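You operate a simulated robot arm through the tools that you are given. There is no shell and no other tool. Be economical: measure what you need, move in short steps, check, and stop when the job is done.

Carry out the task below with a simulated two-armed robot. There is one attempt and no reset: what you move stays moved.

Task
Take the ribbed white filter and leave it on the flanged grey drum. Push the drawer of the small parts bench shut. Put one of the orange radio modules from the island bench on top of the tested propeller. Take the flanged orange drum and put it in the th tray. Pick up the black driver with one hand, pass it to the other hand and put it on the shelf under the battery bench. Take the harness on the marked patch on the trolley and put it away on the space beside the camera rail. Turn the trim dial two to 0. Shut the cap drawer. Any order will do.

It is judged by the outcome, as a careful person would: the job done as asked, and still so three seconds after it is handed in. It fails if anything else is knocked over, pushed out of place, dropped, spilled or broken. A push-on lid holds only when it is set on centred and level and pressed home; a screw cap is set on level and turned clockwise until tight.

Robot
Two 7-joint arms with three-finger grippers on one trunk, on a base that drives. Base frame: it is fixed to the floor where the robot stands at the start and does not move with it; the origin is under the middle of the robot, x ahead of it, y to its left, z up; the surface under the hand at the start is at about z = 78. Lengths are in cm, angles in rad, forces in N, time in s.
The left shoulder is at the start at [6, 15.4, 92.8], the right one opposite. With the tool pointing down near the work surface each hand reaches from about 10 to 64 cm from the robot's upright axis, wherever it stands, measured 20 degrees to its own side. Places, roughly: black driver [-100, -175, 75]; cap drawer [-900, -350, 80]; drawer of the small parts bench [20, 70, 60]; flanged grey drum (6x6x3 cm) [60, -20, 20]; flanged orange drum (6x6x3 cm) [-120, -130, 80]; harness [-875, -100, 100]; orange radio module [-100, -75, 75]; ribbed white filter [50, -25, 25]; shelf under the battery bench [-110, 140, 20]; space beside the camera rail [-780, -70, 60]; tested propeller [-100, -100, 75]; tray (24x17 cm) [-96, -46, 78]; trim dial two [-630, -110, 60]. Payload 2.69 kg a hand.
The TCP of each hand is the grasp point between the finger pads, 2.9 cm short of the fingertips. In the tool frame z runs along the fingers and y along their closing line. The gripper opens to 12 cm. The gripper's body begins 7.8 cm behind the TCP.
Orientation is that of the tool frame in the base frame, as a unit quaternion [w, x, y, z]. With the fingers straight down and closing along the base's y, the tool's x points along the base's -x, its y along +y and its z along -z.

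Tools
- The arms move only by the tool play_rows. It takes "left_moves", "right_moves" or both (then of equal length, played together; a hand with none holds still); each is a list of rows, each an object of numbers (a shift or turn left out is 0, a gripper value left out holds the last): "rx", "ry", "rz": the turn, a rotation vector about the tool's x, y, z in units of 60 degrees (1.0 is 60 degrees); "x", "y", "z": the shift along the tool's x, y, z in units of 400 mm (1.0 is 400 mm); "gripper": the closure, from 0 (fully open) to 1 (shut). In form: [{"rx": .., "ry": .., "rz": .., "x": .., "y": .., "z": .., "gripper": ..}, ...]. A call has 1 to 8 rows; each row is the pose to reach, as a shift and turn from the pose commanded when the call began, along the tool's axes at that moment. A call with a number of a shift or a turn outside -1 to 1 is refused whole. A row lasts 0.2 s, in which the tool goes at most 5 cm and 0.15 rad; a call with a longer step from one row to the next is refused whole, and so is a gripper value outside its range. A pose out of reach is approached as far as the arm can. The call stops where the force on the tool passes 40 N (or 10 N more than at its start, if that is more) or the arm is blocked; 0.2 s more then pass. Each finger halts on what it meets, pressing with about 27 N; the grip force reading is that of the motor and also rises with nothing between the fingers. The clock runs only during rows and for 0.2 s after the last one: add rows that repeat a pose to give the fingers time. The reply holds the time, the measured pose of the TCP, the force on the tool along the base axes, the opening and the grip force, in the units named above and with some noise, with the torque about the TCP (base axes, N m) and any sound that the robot's microphone picked up.
- Cameras (640 x 400 px; columns grow to the right, rows downward): "scene" is now at [15.72, 4.18, 106.47]; the picture's right is [0.50, -0.87, 0.00], its down [-0.56, -0.32, -0.76] and it looks along [0.66, 0.38, -0.64] (base axes); focal length 214 px, centre (320, 200). "left" rides on the left gripper at [6.3, 0, -10.4] in its tool frame; the picture's right is [0.00, 1.00, 0.00], its down [-0.83, 0.00, -0.56] and it looks along [-0.56, 0.00, 0.83] (tool axes); focal length 275 px, centre (320, 200). "right" rides on the right gripper at [6.3, 0, -10.4] in its tool frame; the picture's right is [0.00, 1.00, 0.00], its down [-0.83, 0.00, -0.56] and it looks along [-0.56, 0.00, 0.83] (tool axes); focal length 275 px, centre (320, 200).
- get_image(camera): a new picture of that camera. It takes no simulated time.
- move_column(by): slides the trunk up (or, below 0, down) by that many cm; the arms and the scene camera ride with it, the base frame stays. It gives what a move gives, with no picture.
- drive_base(legs): drives the robot by 1 to 6 legs, each [ahead, left, turn to the left] in cm, cm and rad, along the robot's own axes; the way and the turn of a leg run together, so that a leg with both is an arc; at most 150 cm and 3.142 rad a leg. The arms and the cameras ride along, it lands a little off, and it stops where it bumps. It gives what a move gives.
- turn_head(pan, tilt): turns the head with the scene camera to pan (to the left, within 1.396 rad either way) and tilt (down, from -0.506 to 1.204), counted from straight ahead of the robot. It gives what a move gives.
- probe_pixels(camera, pixels): there is no depth. For up to 12 entries [column, row, z] of the newest picture of that camera ("zoom" is the newest enlarged one), the place [x, y] in the base frame at which the ray of that pixel passes the height z, good to about 0.3 cm, but the place of the scene camera against the robot may be out by one fixed shift of up to 1.2 cm in any direction. It takes no simulated time.
- close_up(camera, box): a new picture of the part [left, top, right, bottom] of that camera's present view, enlarged. It takes no simulated time.
- job_done(): hands the job in; it is judged then, once.

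Go step by step. Measure first, check grasps and placings, and put right what went wrong. The budget is 138 turns and 160 pictures, counting those below and the enlarged ones. Unless the task says otherwise, let go and move clear before handing in.

The tools are called after "Emit:" as name(argument=value, ...) on one line, values as JSON. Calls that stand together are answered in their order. play_rows: Moves the arms, as the interface text tells. Its arguments: {"type":"object","properties":{"left_moves":{"type":"array","items":{"type":"object","properties":{"rx":{"type":"number"},"ry":{"type":"number"},"rz":{"type":"number"},"x":{"type":"number"},"y":{"type":"number"},"z":{"type":"number"},"gripper":{"type":"number"}}}},"right_moves":{"type":"array","items":{"type":"object","properties":{"rx":{"type":"number"},"ry":{"type":"number"},"rz":{"type":"number"},"x":{"type":"number"},"y":{"type":"number"},"z":{"type":"number"},"gripper":{"type":"number"}}}}},"required":[]} The other tools are called the same way: move_column (by) slides the trunk up or down; drive_base (legs) drives the base; turn_head (pan, tilt) turns the head that bears the scene camera; get_image (camera) takes a picture; probe_pixels (camera, pixels) gives the place at which the rays of pixels pass given heights; close_up (camera, box) takes an enlarged picture of a part of a camera's view; job_done () hands the job in.

At the start:

```text
clock: 0.0
left_ee_pos: [37.93, 41.82, 89.92]
left_orientation: [0.0, -0.001, 1.0, 0.0]
left_force: [0.3, -0.4, 0.2]
left_ft_torque: [0.02, 0.02, -0.01]
left_gripper_width: 12.01
left_grip_force: 0.0
right_ee_pos: [40.64, 0.71, 89.96]
right_orientation: [0.001, 0.0, 1.0, 0.0]
right_force: [0.4, 0.2, 0.1]
right_ft_torque: [0.01, -0.02, 0.0]
right_gripper_width: 12.0
right_grip_force: 0.1
trunk travel left (down, up): [-30.0, 13.8]
robot x, y, heading: [-0.04, 0.16, -0.0]
head pan, tilt: [0.522, 0.702]
```

scene: 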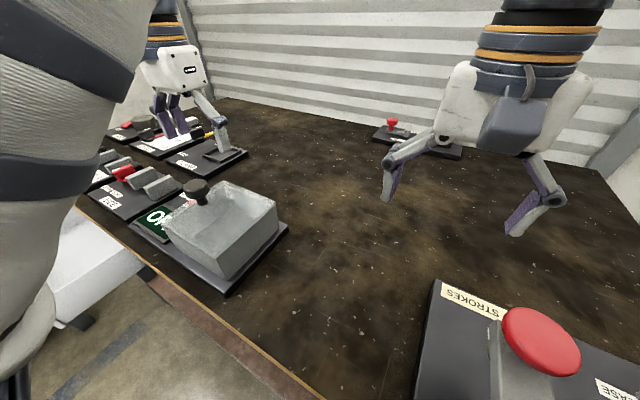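
right: 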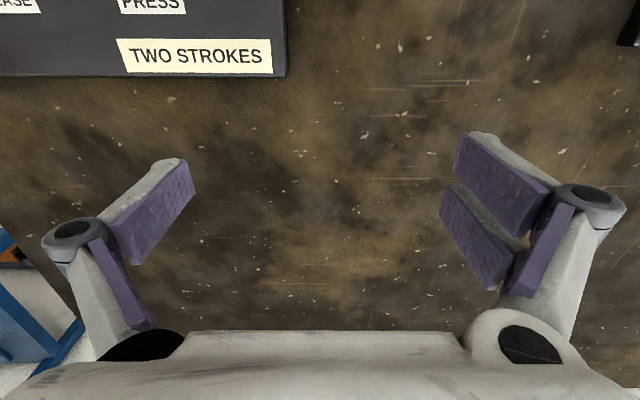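
left: 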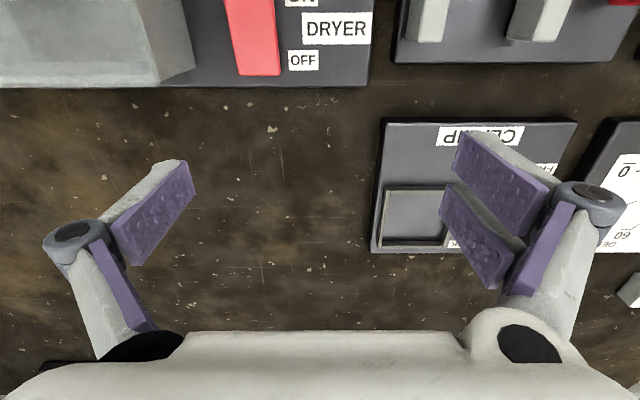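

The first pictures show a bench with panels ahead of me, but none of the named objects yet. I'll look around with the head.

Emit:
turn_head(pan=-0.5, tilt=0.7)

Emit:
get_image(camera="scene")

Emit:
turn_head(pan=1.396, tilt=0.5)

Emit:
get_image(camera="scene")

Emit:
turn_head(pan=-1.396, tilt=0.5)

Emit:
get_image(camera="scene")

```text
clock: 1.3
left_ee_pos: [37.96, 41.91, 90.02]
left_orientation: [0.0, 0.0, 1.0, 0.0]
left_force: [-1.3, -0.4, -0.1]
left_ft_torque: [0.03, 0.01, 0.02]
left_gripper_width: 11.97
left_grip_force: 0.1
right_ee_pos: [40.63, 0.66, 89.85]
right_orientation: [0.001, 0.0, 1.0, 0.0]
right_force: [0.2, 0.5, -0.3]
right_ft_torque: [0.02, 0.01, -0.01]
right_gripper_width: 12.0
right_grip_force: 0.1
trunk travel left (down, up): [-30.0, 13.8]
robot x, y, heading: [0.0, -0.0, 0.002]
head pan, tilt: [-0.499, 0.7]
```

```text
156 pictures are left
```

scene: 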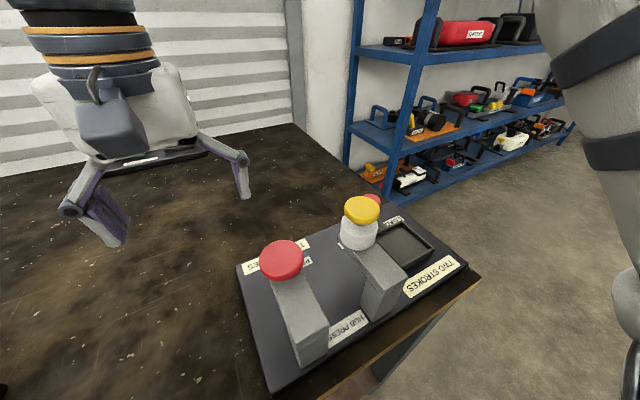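

```text
clock: 3.1
left_ee_pos: [38.01, 41.83, 89.74]
left_orientation: [0.0, 0.0, 1.0, 0.0]
left_force: [-0.5, 0.1, -1.0]
left_ft_torque: [0.04, 0.04, 0.0]
left_gripper_width: 12.0
left_grip_force: 0.0
right_ee_pos: [40.54, 0.64, 89.83]
right_orientation: [0.001, 0.0, 1.0, 0.0]
right_force: [-0.6, -0.3, 0.7]
right_ft_torque: [-0.01, 0.01, 0.0]
right_gripper_width: 12.02
right_grip_force: 0.1
trunk travel left (down, up): [-30.0, 13.8]
robot x, y, heading: [-0.2, -0.03, -0.0]
head pan, tilt: [1.396, 0.499]
```

```text
155 pictures are left
```

scene: 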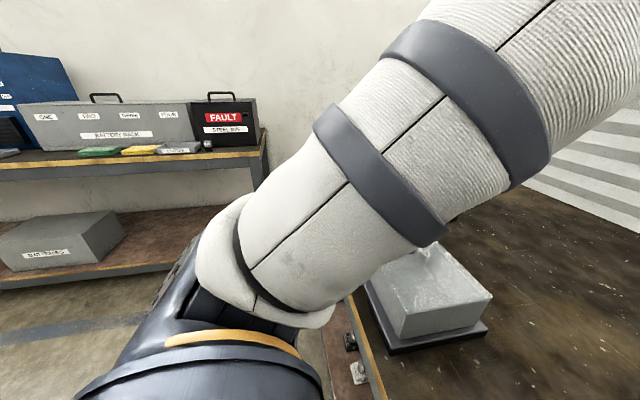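

```text
clock: 5.6
left_ee_pos: [37.98, 42.0, 89.83]
left_orientation: [0.0, 0.0, 1.0, 0.001]
left_force: [-0.5, -0.7, 0.3]
left_ft_torque: [0.01, 0.0, -0.02]
left_gripper_width: 11.99
left_grip_force: 0.1
right_ee_pos: [40.52, 0.74, 89.89]
right_orientation: [0.001, 0.0, 1.0, 0.0]
right_force: [-0.1, -1.0, 0.1]
right_ft_torque: [-0.02, 0.01, -0.02]
right_gripper_width: 12.02
right_grip_force: 0.0
trunk travel left (down, up): [-30.0, 13.8]
robot x, y, heading: [-0.24, 0.14, 0.004]
head pan, tilt: [-1.396, 0.499]
```

```text
154 pictures are left
```

scene: 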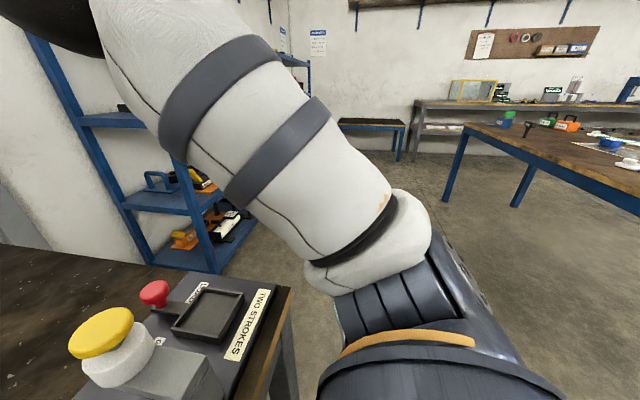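

The bench has two small knobs at (350,340) in the left view, and the filter and drum seem to be low under the bench. I'll back up and look ahead and down.

Emit:
drive_base(legs=[[-60, 0, 0]])

Emit:
turn_head(pan=-0.2, tilt=0.6)

Emit:
get_image(camera="scene")

Emit:
turn_head(pan=0.7, tilt=0.6)

Emit:
get_image(camera="scene")

```text
clock: 7.0
left_ee_pos: [28.28, 42.09, 89.91]
left_orientation: [0.002, -0.001, 1.0, 0.0]
left_force: [0.0, 0.3, -0.4]
left_ft_torque: [-0.03, -0.02, 0.0]
left_gripper_width: 11.99
left_grip_force: 0.1
right_ee_pos: [31.78, 0.55, 90.02]
right_orientation: [0.018, -0.004, 1.0, 0.002]
right_force: [2.7, -0.6, -1.5]
right_ft_torque: [0.06, -0.04, 0.1]
right_gripper_width: 11.95
right_grip_force: 0.1
trunk travel left (down, up): [-30.0, 13.8]
robot x, y, heading: [-9.73, -0.04, -0.0]
head pan, tilt: [-1.396, 0.499]
stopped in leg 1: the force on the tool passed its limit at 85 N (the readings are from after the stop); the commanded pose is now the measured one
```

```text
clock: 8.4
left_ee_pos: [28.32, 41.95, 89.95]
left_orientation: [0.001, -0.001, 1.0, -0.001]
left_force: [0.7, 0.0, 0.4]
left_ft_torque: [0.01, -0.03, 0.02]
left_gripper_width: 11.99
left_grip_force: 0.0
right_ee_pos: [31.78, 0.51, 90.08]
right_orientation: [0.018, -0.005, 1.0, 0.003]
right_force: [4.1, 0.4, 0.1]
right_ft_torque: [0.04, 0.0, 0.24]
right_gripper_width: 11.96
right_grip_force: 0.2
trunk travel left (down, up): [-30.0, 13.8]
robot x, y, heading: [-9.84, 0.02, -0.002]
head pan, tilt: [-0.201, 0.6]
```

```text
153 pictures are left
```

scene: 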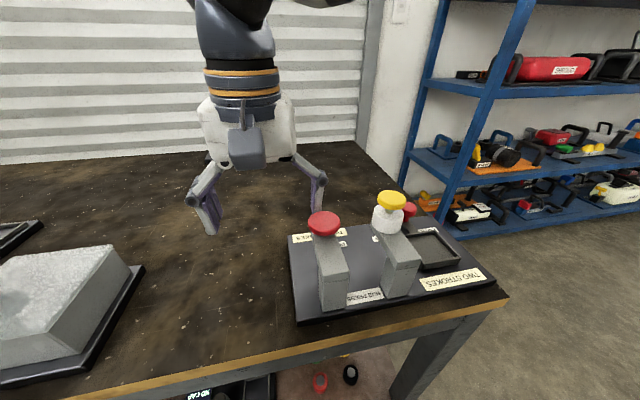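

```text
clock: 9.6
left_ee_pos: [28.12, 41.89, 89.97]
left_orientation: [0.0, 0.001, 1.0, 0.0]
left_force: [-0.5, 0.0, -0.3]
left_ft_torque: [-0.01, -0.02, -0.02]
left_gripper_width: 12.02
left_grip_force: 0.0
right_ee_pos: [31.91, 0.62, 90.03]
right_orientation: [0.018, -0.004, 1.0, 0.001]
right_force: [4.0, -0.1, -0.5]
right_ft_torque: [0.0, 0.01, 0.25]
right_gripper_width: 11.98
right_grip_force: 0.2
trunk travel left (down, up): [-30.0, 13.8]
robot x, y, heading: [-9.99, 0.09, -0.001]
head pan, tilt: [0.7, 0.6]
```

```text
152 pictures are left
```

scene: 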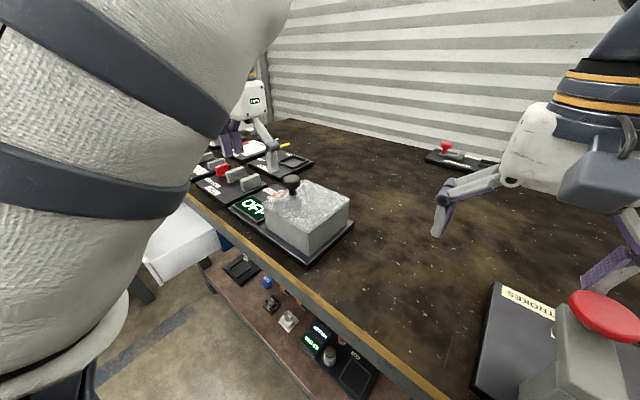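

The retreat stopped because the right hand met the hub press (85 N). I'll ease forward, raise the trunk, then back off.

Emit:
drive_base(legs=[[4, 0, 0]])

Emit:
move_column(by=13.5)

Emit:
get_image(camera="right")

```text
clock: 10.5
left_ee_pos: [32.26, 41.85, 90.0]
left_orientation: [0.0, 0.0, 1.0, 0.0]
left_force: [1.3, 0.0, -0.6]
left_ft_torque: [0.03, 0.04, 0.0]
left_gripper_width: 12.02
left_grip_force: 0.0
right_ee_pos: [35.86, 0.57, 90.02]
right_orientation: [0.017, -0.005, 1.0, 0.002]
right_force: [-0.2, 0.2, 0.2]
right_ft_torque: [-0.01, 0.05, 0.02]
right_gripper_width: 12.02
right_grip_force: 0.0
trunk travel left (down, up): [-30.0, 13.8]
robot x, y, heading: [-5.97, -0.24, -0.004]
head pan, tilt: [0.7, 0.6]
```

```text
clock: 12.1
left_ee_pos: [32.19, 42.03, 103.31]
left_orientation: [0.0, -0.001, 1.0, 0.001]
left_force: [0.0, 0.1, 0.7]
left_ft_torque: [-0.02, 0.04, 0.04]
left_gripper_width: 11.98
left_grip_force: 0.1
right_ee_pos: [35.83, 0.62, 103.53]
right_orientation: [0.018, -0.005, 1.0, 0.001]
right_force: [0.3, 0.4, 0.0]
right_ft_torque: [-0.03, 0.02, -0.02]
right_gripper_width: 11.99
right_grip_force: 0.0
trunk travel left (down, up): [-43.5, 0.3]
robot x, y, heading: [-5.85, 0.35, 0.001]
head pan, tilt: [0.7, 0.6]
```

```text
151 pictures are left
```

right: 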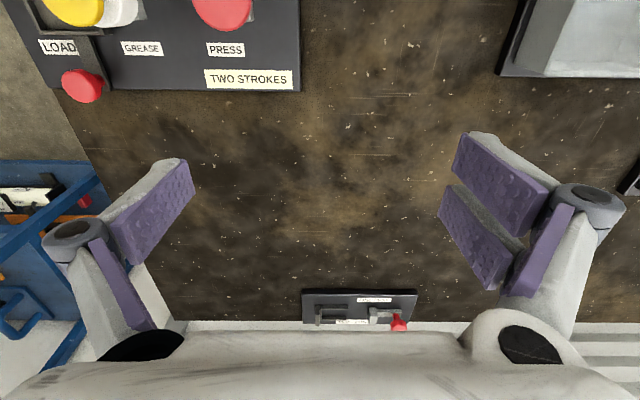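

Hands are now high and the press looks intact. I'll back up.

Emit:
drive_base(legs=[[-70, 0, 0]])

Emit:
turn_head(pan=0.0, tilt=0.6)

Emit:
get_image(camera="scene")

Emit:
turn_head(pan=0.9, tilt=0.5)

Emit:
get_image(camera="scene")

Emit:
turn_head(pan=-1.396, tilt=0.5)

Emit:
get_image(camera="scene")

```text
clock: 16.0
left_ee_pos: [-38.47, 41.94, 103.41]
left_orientation: [0.001, 0.0, 1.0, 0.0]
left_force: [0.6, -0.5, -0.5]
left_ft_torque: [0.0, -0.02, 0.01]
left_gripper_width: 11.97
left_grip_force: 0.1
right_ee_pos: [-34.81, 0.54, 103.66]
right_orientation: [0.018, -0.005, 1.0, 0.002]
right_force: [-0.8, -0.4, -0.7]
right_ft_torque: [-0.02, -0.03, -0.01]
right_gripper_width: 11.99
right_grip_force: 0.0
trunk travel left (down, up): [-43.5, 0.3]
robot x, y, heading: [-76.61, -0.0, 0.001]
head pan, tilt: [0.7, 0.6]
```

```text
clock: 17.0
left_ee_pos: [-38.45, 41.94, 103.44]
left_orientation: [0.0, 0.0, 1.0, 0.0]
left_force: [0.3, -0.2, -0.6]
left_ft_torque: [0.0, 0.01, -0.02]
left_gripper_width: 11.98
left_grip_force: 0.2
right_ee_pos: [-34.76, 0.62, 103.52]
right_orientation: [0.019, -0.004, 1.0, 0.001]
right_force: [-0.1, 0.1, 0.5]
right_ft_torque: [0.02, 0.0, -0.02]
right_gripper_width: 12.03
right_grip_force: 0.1
trunk travel left (down, up): [-43.5, 0.3]
robot x, y, heading: [-76.37, 0.07, -0.006]
head pan, tilt: [0.0, 0.6]
```

```text
150 pictures are left
```

scene: 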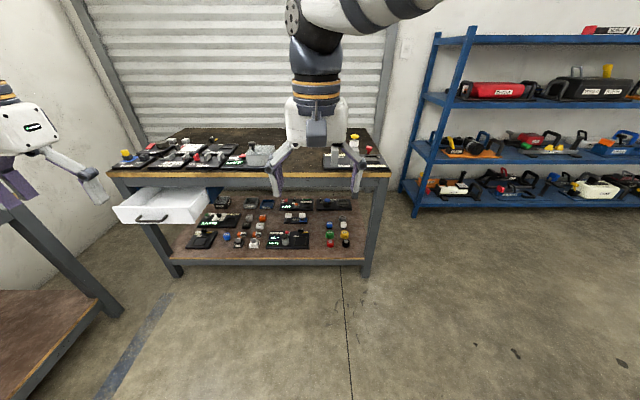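

```text
clock: 18.2
left_ee_pos: [-38.36, 42.0, 103.42]
left_orientation: [0.001, 0.0, 1.0, 0.0]
left_force: [0.0, -0.4, -0.1]
left_ft_torque: [0.04, 0.0, 0.04]
left_gripper_width: 11.99
left_grip_force: 0.2
right_ee_pos: [-34.85, 0.58, 103.53]
right_orientation: [0.018, -0.005, 1.0, 0.002]
right_force: [-0.4, -0.2, 0.9]
right_ft_torque: [0.0, 0.06, 0.02]
right_gripper_width: 11.99
right_grip_force: 0.1
trunk travel left (down, up): [-43.5, 0.3]
robot x, y, heading: [-76.7, 0.15, 0.001]
head pan, tilt: [0.901, 0.499]
```

```text
149 pictures are left
```

scene: 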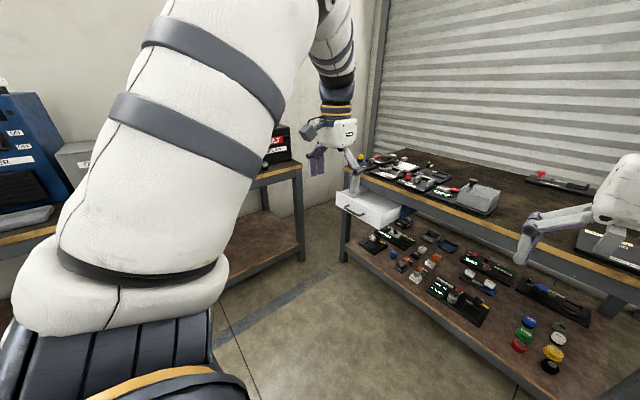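

```text
clock: 20.4
left_ee_pos: [-38.38, 41.87, 103.41]
left_orientation: [0.0, 0.0, 1.0, 0.0]
left_force: [-0.4, -0.4, -0.1]
left_ft_torque: [0.02, -0.04, -0.05]
left_gripper_width: 12.01
left_grip_force: 0.0
right_ee_pos: [-34.74, 0.52, 103.61]
right_orientation: [0.018, -0.004, 1.0, 0.002]
right_force: [-0.1, 0.3, -0.5]
right_ft_torque: [-0.02, -0.01, 0.03]
right_gripper_width: 12.0
right_grip_force: 0.2
trunk travel left (down, up): [-43.5, 0.3]
robot x, y, heading: [-76.21, -0.01, -0.0]
head pan, tilt: [-1.396, 0.499]
```

```text
148 pictures are left
```

scene: 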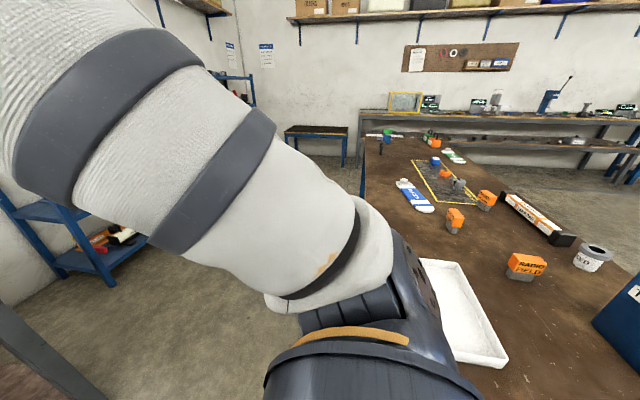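

The open drawer is at the left of the bench ((150,205) in the straight view) and the shelf below holds many small parts. I'll zoom on the shelf and drawer.

Emit:
turn_head(pan=0.0, tilt=0.6)

Emit:
close_up(camera="scene", box=[180, 180, 380, 270])

Emit:
close_up(camera="scene", box=[100, 140, 260, 240])

Emit:
probe_pixels(camera="scene", pixels=[[114, 207, 66], [196, 217, 60], [150, 218, 60], [212, 186, 70], [110, 175, 78], [388, 175, 78], [345, 243, 22], [345, 223, 22], [330, 243, 22]])

```text
clock: 21.9
left_ee_pos: [-38.47, 41.95, 103.44]
left_orientation: [0.001, 0.0, 1.0, 0.0]
left_force: [-0.8, -0.1, 0.7]
left_ft_torque: [-0.01, 0.0, -0.02]
left_gripper_width: 12.0
left_grip_force: 0.0
right_ee_pos: [-34.72, 0.6, 103.62]
right_orientation: [0.018, -0.005, 1.0, 0.002]
right_force: [0.1, -0.4, -0.7]
right_ft_torque: [0.03, 0.01, -0.02]
right_gripper_width: 12.02
right_grip_force: 0.1
trunk travel left (down, up): [-43.5, 0.3]
robot x, y, heading: [-76.68, 0.07, -0.001]
head pan, tilt: [0.0, 0.6]
```

```text
3.20 times, centred on (280, 225) of scene
```

zoom: 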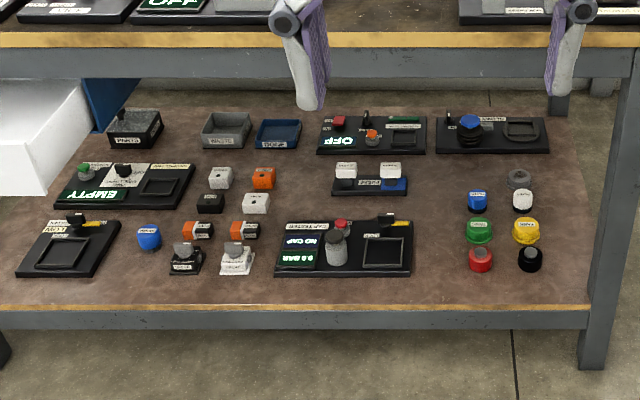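

```text
4.00 times, centred on (180, 190) of scene
```

zoom: 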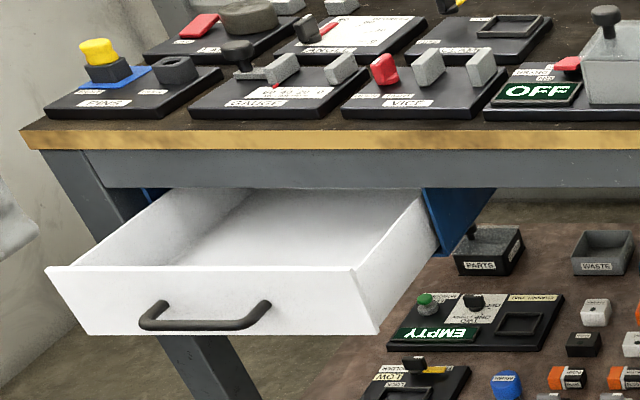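

```text
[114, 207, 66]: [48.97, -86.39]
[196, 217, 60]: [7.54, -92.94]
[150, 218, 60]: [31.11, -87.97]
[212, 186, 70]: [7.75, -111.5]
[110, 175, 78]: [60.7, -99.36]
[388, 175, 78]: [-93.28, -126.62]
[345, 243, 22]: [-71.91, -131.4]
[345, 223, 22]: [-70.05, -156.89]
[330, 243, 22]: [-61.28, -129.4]
```

I'll take a fresh scene picture so the probes use the right pose, and measure.

Emit:
get_image(camera="scene")

Emit:
close_up(camera="scene", box=[310, 190, 374, 230])

Emit:
probe_pixels(camera="scene", pixels=[[114, 207, 66], [196, 224, 56], [152, 218, 60], [205, 187, 70], [110, 175, 78], [388, 175, 78], [345, 223, 20], [343, 236, 20], [363, 263, 17], [175, 263, 17], [343, 235, 22]])

```text
145 pictures are left
```

scene: 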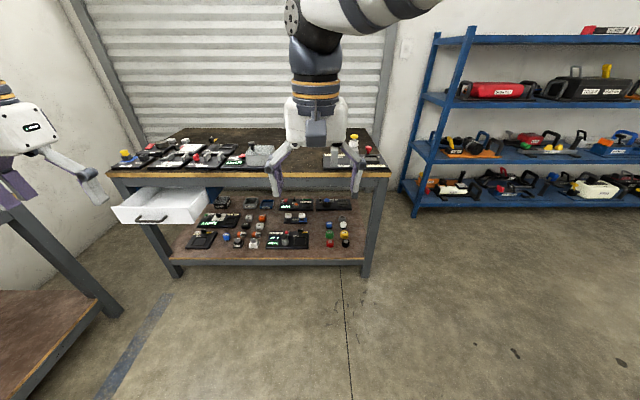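

```text
10.00 times, centred on (342, 210) of scene
```

zoom: 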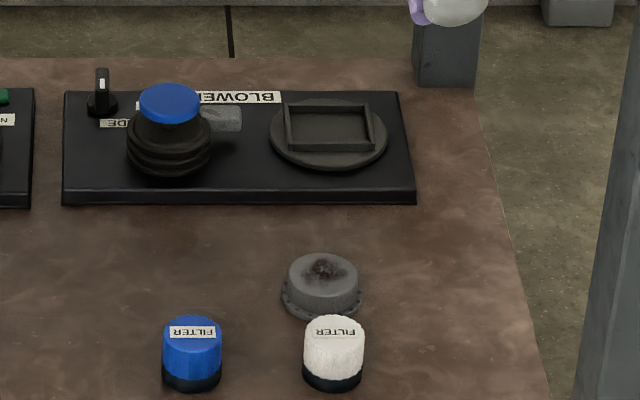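

```text
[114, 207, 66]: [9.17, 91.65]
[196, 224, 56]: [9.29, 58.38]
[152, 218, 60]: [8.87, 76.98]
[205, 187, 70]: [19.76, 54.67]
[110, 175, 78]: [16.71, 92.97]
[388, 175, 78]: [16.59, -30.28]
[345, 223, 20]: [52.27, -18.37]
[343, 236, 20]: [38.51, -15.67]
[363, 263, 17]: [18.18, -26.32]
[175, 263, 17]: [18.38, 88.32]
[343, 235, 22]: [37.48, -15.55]
```

The drawer front sits at about x=9, y 58–92, z 56–66, and the white filter is at about (50,-18) on the lower shelf next to the grey drum. I'll tilt both tools 45° forward, close the left fingers for pushing, and tuck the hands in.

Emit:
play_rows(left_moves=[{"ry": -0.125, "y": -0.07, "gripper": 1}, {"ry": -0.25, "y": -0.14, "gripper": 1}, {"ry": -0.375, "y": -0.21, "gripper": 1}, {"ry": -0.5, "y": -0.28, "gripper": 1}, {"ry": -0.625, "y": -0.35, "gripper": 1}, {"ry": -0.75, "y": -0.42, "gripper": 1}], right_moves=[{"x": 0.06, "y": -0.06}, {"x": 0.12, "y": -0.12}, {"x": 0.18, "y": -0.18}, {"x": 0.24, "y": -0.24}, {"x": 0.3, "y": -0.3}, {"x": 0.36, "y": -0.36}])

Emit:
probe_pixels(camera="zoom", pixels=[[334, 375, 18], [334, 330, 23], [320, 300, 18], [192, 375, 18], [320, 270, 20]])

Emit:
drive_base(legs=[[0, 46, 0], [25, 0, 0]])

Emit:
get_image(camera="scene")

```text
clock: 23.3
left_ee_pos: [-35.98, 28.35, 100.23]
left_orientation: [0.382, -0.002, 0.924, -0.002]
left_force: [0.2, -0.7, 0.9]
left_ft_torque: [0.01, 0.01, 0.06]
left_gripper_width: 0.02
left_grip_force: 26.9
left hand out of reach, approached as far as the arm can: row 4, 5, 6
right_ee_pos: [-49.08, -14.23, 102.92]
right_orientation: [0.019, -0.004, 1.0, 0.002]
right_force: [0.4, -0.2, 0.2]
right_ft_torque: [0.05, -0.02, -0.02]
right_gripper_width: 12.0
right_grip_force: 0.0
trunk travel left (down, up): [-43.5, 0.3]
robot x, y, heading: [-76.76, 0.07, -0.002]
head pan, tilt: [0.0, 0.6]
```

```text
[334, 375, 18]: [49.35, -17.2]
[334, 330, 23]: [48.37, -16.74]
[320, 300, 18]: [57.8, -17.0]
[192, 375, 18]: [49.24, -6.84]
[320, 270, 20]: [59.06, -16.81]
```

```text
clock: 28.8
left_ee_pos: [-10.93, 74.18, 100.35]
left_orientation: [0.383, -0.001, 0.924, -0.004]
left_force: [-0.4, -0.2, -0.3]
left_ft_torque: [-0.02, 0.02, 0.0]
left_gripper_width: 0.0
left_grip_force: 27.3
right_ee_pos: [-24.01, 31.75, 102.85]
right_orientation: [0.018, -0.004, 1.0, 0.002]
right_force: [0.0, 0.0, -1.2]
right_ft_torque: [0.02, 0.01, 0.01]
right_gripper_width: 11.98
right_grip_force: 0.0
trunk travel left (down, up): [-43.5, 0.3]
robot x, y, heading: [-51.53, 45.71, -0.001]
head pan, tilt: [0.0, 0.6]
```

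```text
143 pictures are left
```

scene: 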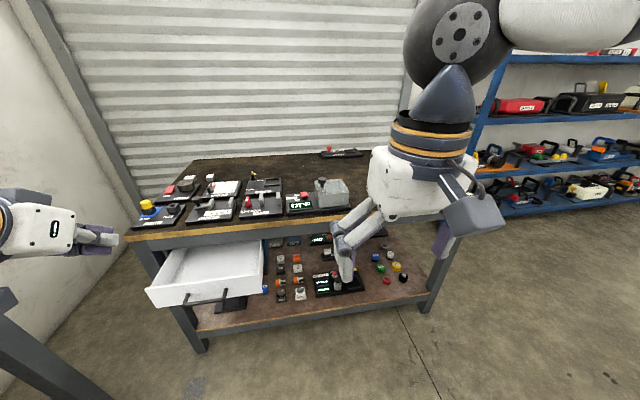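

The drawer is straight ahead of the left hand. I'll lower the trunk to put the fingertips at z≈62, then check.

Emit:
move_column(by=-37)

Emit:
get_image(camera="left")

Emit:
get_image(camera="scene")

```text
clock: 32.4
left_ee_pos: [-12.55, 74.16, 38.39]
left_orientation: [0.061, -0.002, 0.998, -0.002]
left_force: [0.1, -0.1, -0.5]
left_ft_torque: [0.01, 0.02, 0.03]
left_gripper_width: 0.0
left_grip_force: 27.0
right_ee_pos: [-24.26, 31.71, 65.89]
right_orientation: [0.018, -0.003, 1.0, 0.002]
right_force: [0.0, -0.5, 0.6]
right_ft_torque: [0.03, 0.0, 0.0]
right_gripper_width: 11.99
right_grip_force: 0.0
trunk travel left (down, up): [-6.5, 37.3]
robot x, y, heading: [-51.57, 45.68, -0.001]
head pan, tilt: [0.0, 0.6]
```

```text
142 pictures are left
```

left: 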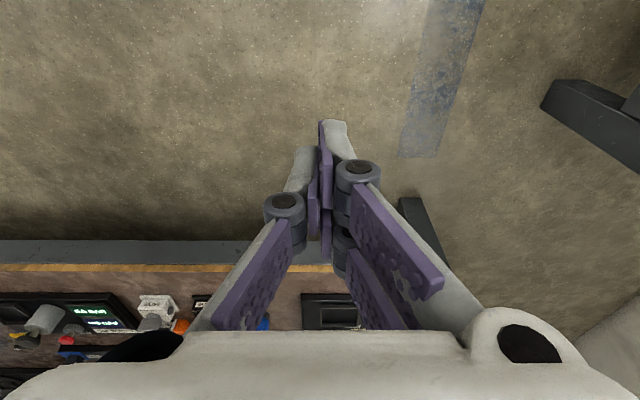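

```text
141 pictures are left
```

scene: 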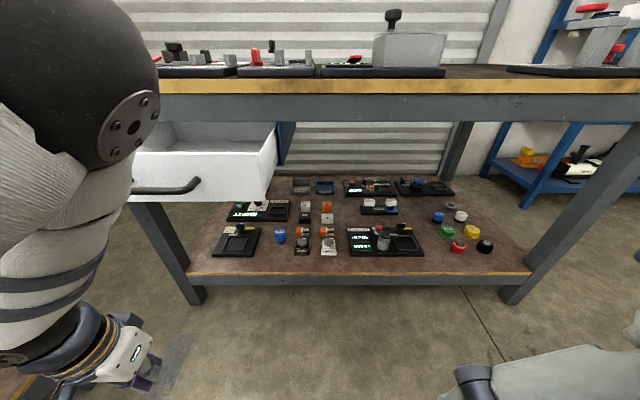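

The trunk move let the left arm swing down to z=38 with the tool nearly vertical, since it had been at a reach limit. I'll send a null row to see what it now holds.

Emit:
play_rows(left_moves=[{"z": 0.0}])

```text
clock: 32.8
left_ee_pos: [-12.56, 74.13, 38.44]
left_orientation: [0.063, -0.001, 0.998, -0.003]
left_force: [1.0, 0.3, -0.1]
left_ft_torque: [-0.05, 0.01, -0.01]
left_gripper_width: 0.04
left_grip_force: 27.7
right_ee_pos: [-24.23, 31.8, 65.91]
right_orientation: [0.019, -0.003, 1.0, 0.001]
right_force: [0.4, 1.0, -0.4]
right_ft_torque: [0.01, 0.01, 0.0]
right_gripper_width: 12.0
right_grip_force: 0.0
trunk travel left (down, up): [-6.5, 37.3]
robot x, y, heading: [-51.45, 45.47, -0.0]
head pan, tilt: [0.0, 0.6]
```

It holds. I'll raise the left hand to z≈62 while tilting it forward again.

Emit:
play_rows(left_moves=[{"z": -0.1}, {"z": -0.2, "ry": -0.1}, {"z": -0.3, "ry": -0.2}, {"z": -0.4, "ry": -0.3}, {"z": -0.5, "ry": -0.4}, {"z": -0.6, "ry": -0.5}, {"z": -0.6, "ry": -0.6}])

Emit:
get_image(camera="left")

```text
clock: 34.4
left_ee_pos: [-13.79, 82.14, 66.38]
left_orientation: [0.367, -0.004, 0.93, -0.002]
left_force: [0.0, -0.5, -0.5]
left_ft_torque: [0.02, -0.01, -0.02]
left_gripper_width: 0.03
left_grip_force: 26.6
left hand out of reach, approached as far as the arm can: row 1, 2, 3, 4, 5, 6, 7
right_ee_pos: [-24.31, 31.85, 66.05]
right_orientation: [0.018, -0.003, 1.0, 0.002]
right_force: [0.6, 0.0, -0.1]
right_ft_torque: [0.03, 0.02, 0.0]
right_gripper_width: 11.98
right_grip_force: 0.0
trunk travel left (down, up): [-6.5, 37.3]
robot x, y, heading: [-51.64, 45.95, -0.005]
head pan, tilt: [0.0, 0.6]
```

```text
140 pictures are left
```

left: 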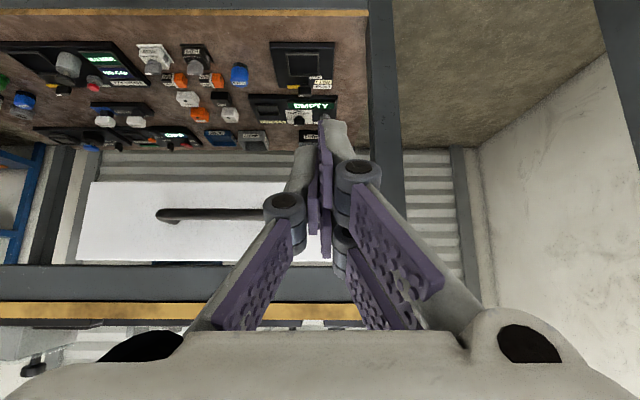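

The tool is tilted but drifted to y=82; the drawer front and handle show left of the fingers at (75–330, 213). I'll shift right 7.5 cm, lower 1 cm, approach, and look.

Emit:
move_column(by=-1)

Emit:
drive_base(legs=[[0, -7.5, 0], [17, 0, 0]])

Emit:
get_image(camera="left")

Emit:
turn_head(pan=0.7, tilt=0.5)

Emit:
get_image(camera="scene")

```text
clock: 34.9
left_ee_pos: [-13.6, 82.26, 65.13]
left_orientation: [0.361, -0.002, 0.932, -0.003]
left_force: [-0.1, -0.6, 0.1]
left_ft_torque: [0.0, -0.01, -0.02]
left_gripper_width: 0.0
left_grip_force: 27.0
right_ee_pos: [-24.25, 31.73, 64.91]
right_orientation: [0.018, -0.004, 1.0, 0.002]
right_force: [0.1, 0.3, -0.2]
right_ft_torque: [-0.01, -0.02, 0.0]
right_gripper_width: 12.02
right_grip_force: 0.0
trunk travel left (down, up): [-5.5, 38.3]
robot x, y, heading: [-51.81, 45.76, -0.001]
head pan, tilt: [0.0, 0.6]
```

```text
clock: 37.2
left_ee_pos: [3.31, 74.64, 65.05]
left_orientation: [0.363, -0.001, 0.932, -0.003]
left_force: [0.2, 0.3, 0.2]
left_ft_torque: [0.02, 0.01, 0.0]
left_gripper_width: 0.0
left_grip_force: 27.0
right_ee_pos: [-7.45, 24.3, 65.05]
right_orientation: [0.018, -0.003, 1.0, 0.003]
right_force: [0.6, 0.0, -0.4]
right_ft_torque: [0.02, -0.02, 0.01]
right_gripper_width: 12.01
right_grip_force: 0.1
trunk travel left (down, up): [-5.5, 38.3]
robot x, y, heading: [-34.77, 38.24, -0.003]
head pan, tilt: [0.0, 0.6]
```

```text
139 pictures are left
```

left: 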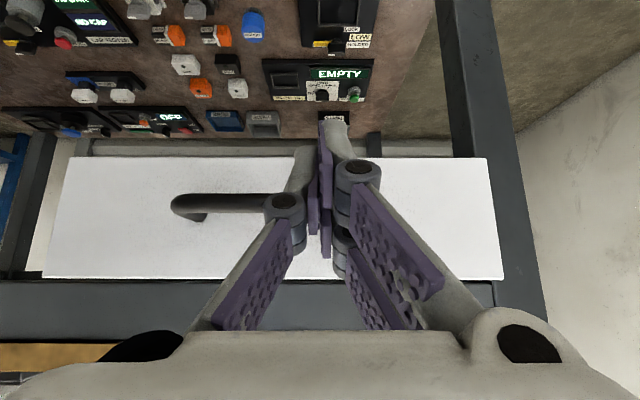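

```text
clock: 38.3
left_ee_pos: [3.25, 74.81, 65.12]
left_orientation: [0.362, -0.003, 0.932, -0.002]
left_force: [0.1, 0.1, 0.1]
left_ft_torque: [0.0, 0.0, 0.01]
left_gripper_width: 0.0
left_grip_force: 26.9
right_ee_pos: [-7.4, 24.06, 65.03]
right_orientation: [0.018, -0.004, 1.0, 0.002]
right_force: [0.4, 0.7, 0.5]
right_ft_torque: [-0.02, -0.02, -0.03]
right_gripper_width: 12.0
right_grip_force: 0.0
trunk travel left (down, up): [-5.5, 38.3]
robot x, y, heading: [-34.72, 38.21, -0.002]
head pan, tilt: [0.7, 0.499]
```

```text
138 pictures are left
```

scene: 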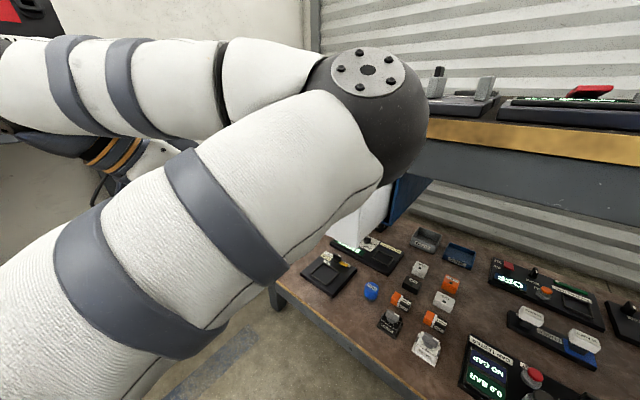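

The left fingers face the drawer front beside the handle, but the elbow juts towards the bench edge. I'll extend the hand forward with rows rather than drive.

Emit:
play_rows(left_moves=[{"z": 0.034, "x": -0.037}, {"z": 0.067, "x": -0.074}, {"z": 0.1, "x": -0.111}, {"z": 0.135, "x": -0.148}])

Emit:
get_image(camera="left")

Emit:
get_image(camera="scene")

```text
clock: 39.3
left_ee_pos: [11.43, 75.93, 65.34]
left_orientation: [0.362, -0.003, 0.932, -0.003]
left_force: [0.2, -0.4, -3.2]
left_ft_torque: [0.02, 0.37, -0.07]
left_gripper_width: 0.03
left_grip_force: 27.0
left hand out of reach, approached as far as the arm can: row 2, 3, 4
right_ee_pos: [-7.53, 24.21, 64.93]
right_orientation: [0.019, -0.004, 1.0, 0.002]
right_force: [-0.8, -0.4, 1.0]
right_ft_torque: [0.0, -0.02, -0.04]
right_gripper_width: 12.0
right_grip_force: 0.1
trunk travel left (down, up): [-5.5, 38.3]
robot x, y, heading: [-34.96, 38.52, -0.006]
head pan, tilt: [0.7, 0.499]
```

```text
137 pictures are left
```

left: 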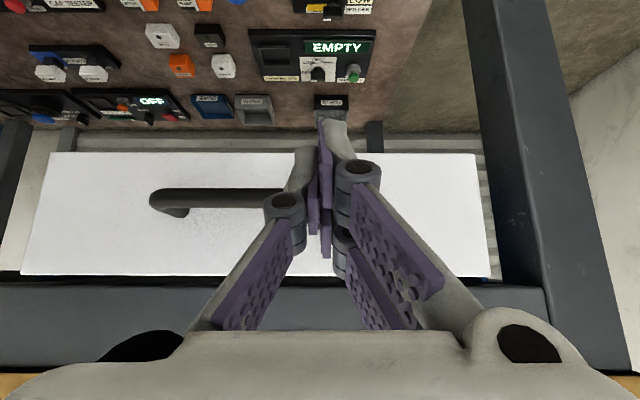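

```text
136 pictures are left
```

scene: 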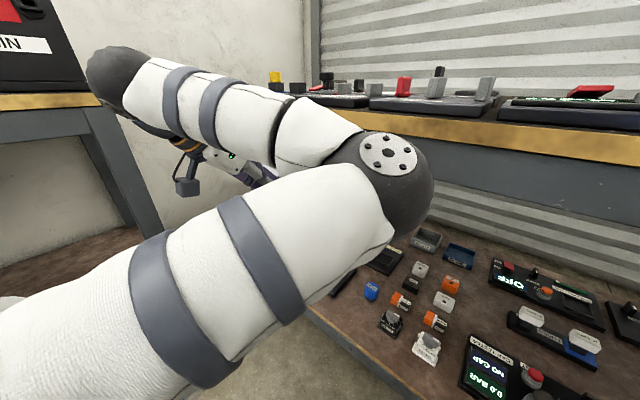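

The fingers have met the drawer front (tip x≈13.5, small force). I'll keep pushing in short rows.

Emit:
play_rows(left_moves=[{"z": 0.025, "x": -0.028}, {"z": 0.05, "x": -0.056}, {"z": 0.075, "x": -0.084}, {"z": 0.1, "x": -0.112}])

Emit:
get_image(camera="left")

Emit:
get_image(camera="scene")

```text
clock: 39.8
left_ee_pos: [12.76, 75.73, 65.26]
left_orientation: [0.36, -0.007, 0.933, -0.005]
left_force: [-14.5, -4.2, 5.5]
left_ft_torque: [0.0, -0.13, -0.09]
left_gripper_width: 0.0
left_grip_force: 26.3
right_ee_pos: [-7.63, 24.27, 64.94]
right_orientation: [0.02, -0.004, 1.0, 0.003]
right_force: [0.3, 0.5, 0.3]
right_ft_torque: [-0.03, -0.01, 0.0]
right_gripper_width: 11.99
right_grip_force: 0.1
trunk travel left (down, up): [-5.5, 38.3]
robot x, y, heading: [-34.74, 38.21, -0.004]
head pan, tilt: [0.7, 0.499]
stopped in row 2 (left hand): the force on the tool passed its limit at 55 N (the readings are from after the stop); the commanded pose is now the measured one
```

```text
135 pictures are left
```

left: 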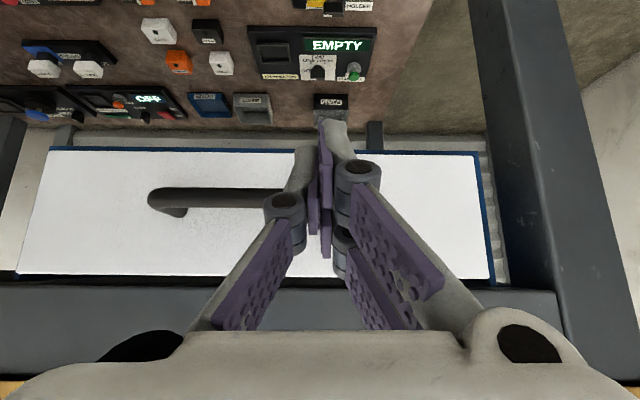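

```text
134 pictures are left
```

scene: 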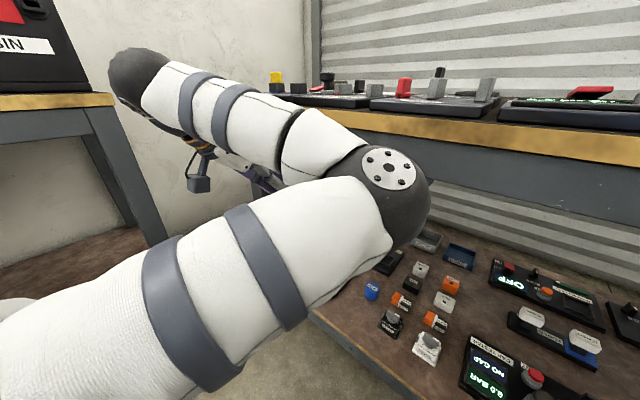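

A blue housing rim now frames the drawer front and the force peaked at 55 N, so it looks shut. I'll retract, back off, and check.

Emit:
play_rows(left_moves=[{"z": -0.05, "x": 0.055}, {"z": -0.1, "x": 0.11}, {"z": -0.135, "x": 0.148}])

Emit:
drive_base(legs=[[-35, 0, 0]])

Emit:
turn_head(pan=0.3, tilt=0.3)

Emit:
get_image(camera="scene")

```text
clock: 40.6
left_ee_pos: [4.82, 75.76, 65.27]
left_orientation: [0.357, -0.006, 0.934, -0.005]
left_force: [-0.2, 1.2, 0.1]
left_ft_torque: [0.03, -0.03, -0.01]
left_gripper_width: 0.0
left_grip_force: 27.1
right_ee_pos: [-7.59, 24.18, 65.0]
right_orientation: [0.019, -0.004, 1.0, 0.002]
right_force: [-0.2, 0.3, -0.5]
right_ft_torque: [0.02, 0.0, 0.01]
right_gripper_width: 12.01
right_grip_force: 0.0
trunk travel left (down, up): [-5.5, 38.3]
robot x, y, heading: [-34.15, 37.93, 0.003]
head pan, tilt: [0.7, 0.499]
```

```text
clock: 42.9
left_ee_pos: [-30.5, 76.01, 65.24]
left_orientation: [0.358, -0.008, 0.933, -0.004]
left_force: [-0.2, 0.7, -0.2]
left_ft_torque: [-0.01, -0.01, -0.02]
left_gripper_width: 0.01
left_grip_force: 27.4
right_ee_pos: [-42.63, 24.4, 64.9]
right_orientation: [0.019, -0.006, 1.0, 0.002]
right_force: [-0.1, 0.4, -0.3]
right_ft_torque: [0.0, 0.0, -0.01]
right_gripper_width: 12.0
right_grip_force: 0.0
trunk travel left (down, up): [-5.5, 38.3]
robot x, y, heading: [-70.03, 38.24, 0.005]
head pan, tilt: [0.7, 0.499]
```

```text
clock: 43.8
left_ee_pos: [-30.55, 75.99, 65.19]
left_orientation: [0.358, -0.007, 0.934, -0.005]
left_force: [0.3, -0.1, -0.8]
left_ft_torque: [0.03, -0.03, 0.03]
left_gripper_width: 0.0
left_grip_force: 26.8
right_ee_pos: [-42.81, 24.39, 65.01]
right_orientation: [0.018, -0.006, 1.0, 0.002]
right_force: [-0.6, 1.2, -0.3]
right_ft_torque: [0.03, -0.01, -0.01]
right_gripper_width: 12.03
right_grip_force: 0.1
trunk travel left (down, up): [-5.5, 38.3]
robot x, y, heading: [-70.22, 38.26, 0.005]
head pan, tilt: [0.3, 0.3]
```

```text
133 pictures are left
```

scene: 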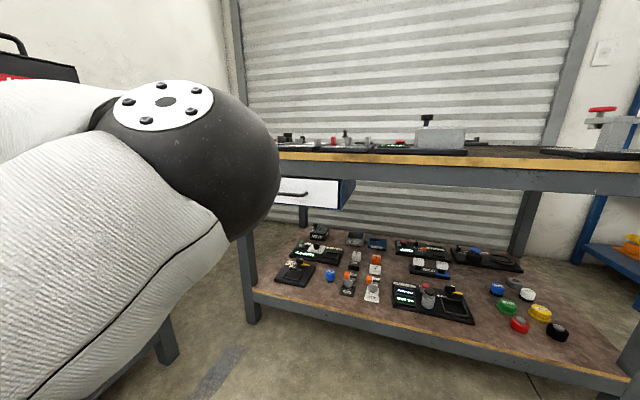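

The drawer now sits flush with its blue housing at (310,193). Next the filter with the right arm: I'll lower fully, shift to y≈0, bring the left tool back to vertical tucked in, and tilt the right tool.

Emit:
play_rows(left_moves=[{"ry": 0.1, "z": -0.03, "x": 0.03}, {"ry": 0.2, "z": -0.06, "x": 0.06}, {"ry": 0.3, "z": -0.09, "x": 0.09}, {"ry": 0.4, "z": -0.12, "x": 0.12}, {"ry": 0.5, "z": -0.15, "x": 0.15}, {"ry": 0.6, "z": -0.18, "x": 0.18}, {"ry": 0.7, "z": -0.2, "x": 0.2}], right_moves=[{"ry": -0.11, "x": -0.06, "z": 0.09}, {"ry": -0.22, "x": -0.12, "z": 0.18}, {"ry": -0.33, "x": -0.18, "z": 0.27}, {"ry": -0.44, "x": -0.24, "z": 0.36}, {"ry": -0.55, "x": -0.3, "z": 0.45}, {"ry": -0.65, "x": -0.36, "z": 0.54}, {"ry": -0.75, "x": -0.42, "z": 0.63}])

Emit:
get_image(camera="scene")

Emit:
turn_head(pan=-0.5, tilt=0.6)

Emit:
get_image(camera="scene")

```text
clock: 45.4
left_ee_pos: [-41.97, 75.82, 65.8]
left_orientation: [-0.001, -0.007, 1.0, -0.006]
left_force: [-0.4, 0.3, 1.0]
left_ft_torque: [-0.03, -0.02, 0.04]
left_gripper_width: 0.02
left_grip_force: 27.1
right_ee_pos: [-24.64, 24.9, 39.98]
right_orientation: [0.399, -0.005, 0.917, 0.004]
right_force: [0.9, -0.3, 0.5]
right_ft_torque: [-0.02, 0.01, 0.01]
right_gripper_width: 11.97
right_grip_force: 0.0
right hand out of reach, approached as far as the arm can: row 2, 3, 4, 5, 6, 7
trunk travel left (down, up): [-5.5, 38.3]
robot x, y, heading: [-70.19, 38.37, -0.0]
head pan, tilt: [0.3, 0.3]
```

```text
132 pictures are left
```

scene: 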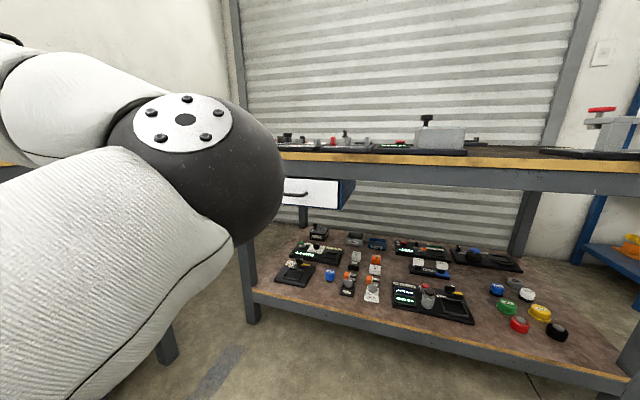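

```text
clock: 46.5
left_ee_pos: [-41.94, 75.9, 65.86]
left_orientation: [0.0, -0.006, 1.0, -0.007]
left_force: [0.5, 0.0, 0.0]
left_ft_torque: [0.05, -0.01, 0.01]
left_gripper_width: 0.0
left_grip_force: 27.1
right_ee_pos: [-24.62, 24.91, 40.21]
right_orientation: [0.4, -0.004, 0.917, 0.003]
right_force: [0.1, 0.3, -0.2]
right_ft_torque: [0.0, 0.01, 0.03]
right_gripper_width: 12.0
right_grip_force: 0.1
trunk travel left (down, up): [-5.5, 38.3]
robot x, y, heading: [-70.14, 38.64, 0.004]
head pan, tilt: [-0.499, 0.6]
```

```text
131 pictures are left
```

scene: 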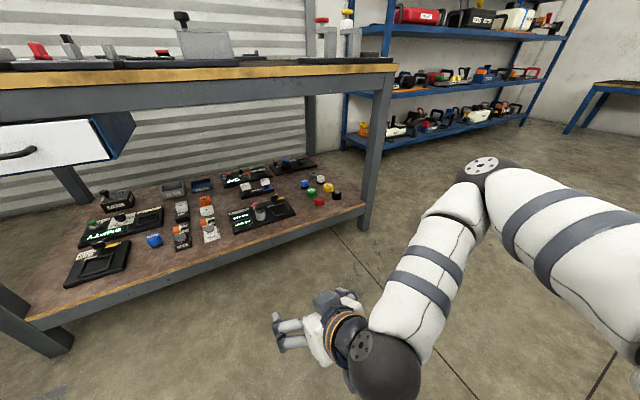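

The right arm's elbow points outward, which would cross the bench leg; the left arm mirrored suits the filter better. I'll bring the left hand to the mirrored pose and tuck the right one.

Emit:
play_rows(left_moves=[{"ry": -0.09, "x": -0.05, "y": -0.07, "z": 0.075, "gripper": 0.4}, {"ry": -0.18, "x": -0.1, "y": -0.14, "z": 0.15}, {"ry": -0.28, "x": -0.15, "y": -0.21, "z": 0.225}, {"ry": -0.38, "x": -0.2, "y": -0.28, "z": 0.3}, {"ry": -0.47, "x": -0.25, "y": -0.35, "z": 0.375}, {"ry": -0.56, "x": -0.3, "y": -0.42, "z": 0.45}, {"ry": -0.66, "x": -0.35, "y": -0.49, "z": 0.525}, {"ry": -0.75, "x": -0.4, "y": -0.56, "z": 0.6}], right_moves=[{"ry": 0.09, "x": -0.019, "y": -0.019, "z": -0.094}, {"ry": 0.18, "x": -0.038, "y": -0.038, "z": -0.189}, {"ry": 0.28, "x": -0.056, "y": -0.056, "z": -0.283}, {"ry": 0.38, "x": -0.075, "y": -0.075, "z": -0.378}, {"ry": 0.47, "x": -0.094, "y": -0.094, "z": -0.472}, {"ry": 0.56, "x": -0.112, "y": -0.112, "z": -0.566}, {"ry": 0.66, "x": -0.131, "y": -0.131, "z": -0.66}, {"ry": 0.75, "x": -0.15, "y": -0.15, "z": -0.755}])

Emit:
drive_base(legs=[[0, -66, 0]])

Emit:
move_column(by=-5.3)

Emit:
turn_head(pan=0.5, tilt=0.6)

Emit:
get_image(camera="scene")

```text
clock: 48.3
left_ee_pos: [-22.65, 63.82, 41.17]
left_orientation: [0.38, -0.004, 0.925, 0.005]
left_force: [-3.9, -20.6, -11.1]
left_ft_torque: [1.28, -0.92, 1.36]
left_gripper_width: 7.15
left_grip_force: 0.1
left hand out of reach, approached as far as the arm can: row 2, 3, 4, 5, 6, 7, 8
right_ee_pos: [-42.58, 18.57, 65.23]
right_orientation: [0.017, -0.006, 1.0, 0.002]
right_force: [0.7, 0.0, -0.4]
right_ft_torque: [-0.06, 0.02, 0.01]
right_gripper_width: 11.98
right_grip_force: 0.1
right hand out of reach, approached as far as the arm can: row 1, 2, 3, 4, 5, 6, 7
trunk travel left (down, up): [-5.5, 38.3]
robot x, y, heading: [-70.07, 38.65, 0.002]
head pan, tilt: [-0.499, 0.6]
```

```text
clock: 52.2
left_ee_pos: [-22.73, 17.18, 40.58]
left_orientation: [0.372, -0.001, 0.928, -0.019]
left_force: [-1.0, 1.0, 0.4]
left_ft_torque: [-0.03, 0.0, -0.05]
left_gripper_width: 7.19
left_grip_force: 0.2
right_ee_pos: [-42.27, -26.25, 65.16]
right_orientation: [0.018, -0.005, 1.0, 0.002]
right_force: [0.5, -0.1, -0.6]
right_ft_torque: [-0.02, 0.02, 0.01]
right_gripper_width: 11.99
right_grip_force: 0.1
trunk travel left (down, up): [-5.5, 38.3]
robot x, y, heading: [-69.61, -6.7, 0.002]
head pan, tilt: [-0.499, 0.6]
stopped in leg 1: the robot was blocked; the commanded pose is now the measured one
```

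```text
clock: 53.1
left_ee_pos: [-22.23, 17.2, 35.72]
left_orientation: [0.365, -0.001, 0.931, -0.02]
left_force: [-0.5, -0.1, 0.6]
left_ft_torque: [-0.03, -0.01, 0.0]
left_gripper_width: 7.2
left_grip_force: 0.1
right_ee_pos: [-42.43, -26.17, 59.73]
right_orientation: [0.019, -0.005, 1.0, 0.002]
right_force: [0.0, -0.3, -0.1]
right_ft_torque: [-0.02, 0.01, -0.01]
right_gripper_width: 11.99
right_grip_force: 0.1
trunk travel left (down, up): [-0.2, 43.6]
robot x, y, heading: [-70.02, -6.19, -0.0]
head pan, tilt: [-0.499, 0.6]
```

```text
clock: 54.4
left_ee_pos: [-22.17, 17.18, 35.68]
left_orientation: [0.366, -0.001, 0.93, -0.02]
left_force: [-0.8, -0.6, 0.0]
left_ft_torque: [-0.01, 0.0, 0.03]
left_gripper_width: 7.18
left_grip_force: 0.1
right_ee_pos: [-42.3, -26.05, 59.93]
right_orientation: [0.018, -0.005, 1.0, 0.001]
right_force: [-0.4, 0.4, -0.6]
right_ft_torque: [-0.02, -0.02, 0.01]
right_gripper_width: 11.99
right_grip_force: 0.0
trunk travel left (down, up): [-0.2, 43.6]
robot x, y, heading: [-69.76, -6.57, 0.003]
head pan, tilt: [0.499, 0.6]
```

```text
130 pictures are left
```

scene: 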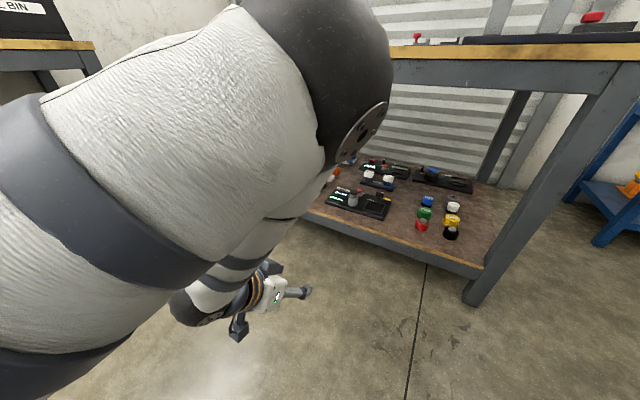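

The sidestep stopped at y≈-6.7, probably against the island bench on my right. I'll look there before going on.

Emit:
turn_head(pan=-1.3, tilt=0.5)

Emit:
get_image(camera="scene")

```text
clock: 56.2
left_ee_pos: [-22.25, 17.1, 35.76]
left_orientation: [0.366, -0.001, 0.93, -0.019]
left_force: [-0.6, 0.7, 0.7]
left_ft_torque: [-0.03, -0.02, 0.0]
left_gripper_width: 7.2
left_grip_force: 0.0
right_ee_pos: [-42.23, -26.09, 59.84]
right_orientation: [0.018, -0.005, 1.0, 0.001]
right_force: [-0.9, 0.3, 0.3]
right_ft_torque: [0.0, 0.02, 0.01]
right_gripper_width: 12.02
right_grip_force: 0.1
trunk travel left (down, up): [-0.2, 43.6]
robot x, y, heading: [-69.83, -6.38, 0.006]
head pan, tilt: [-1.3, 0.499]
```

```text
129 pictures are left
```

scene: 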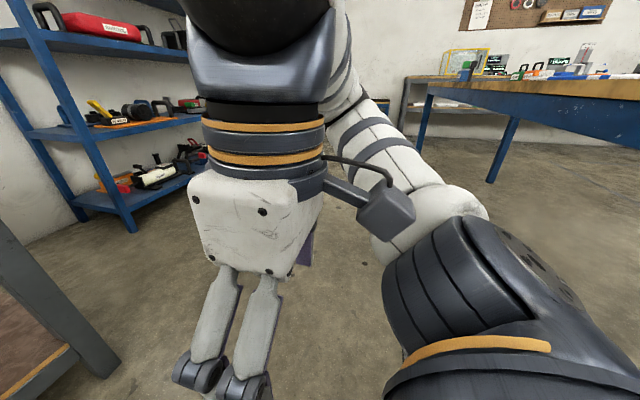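

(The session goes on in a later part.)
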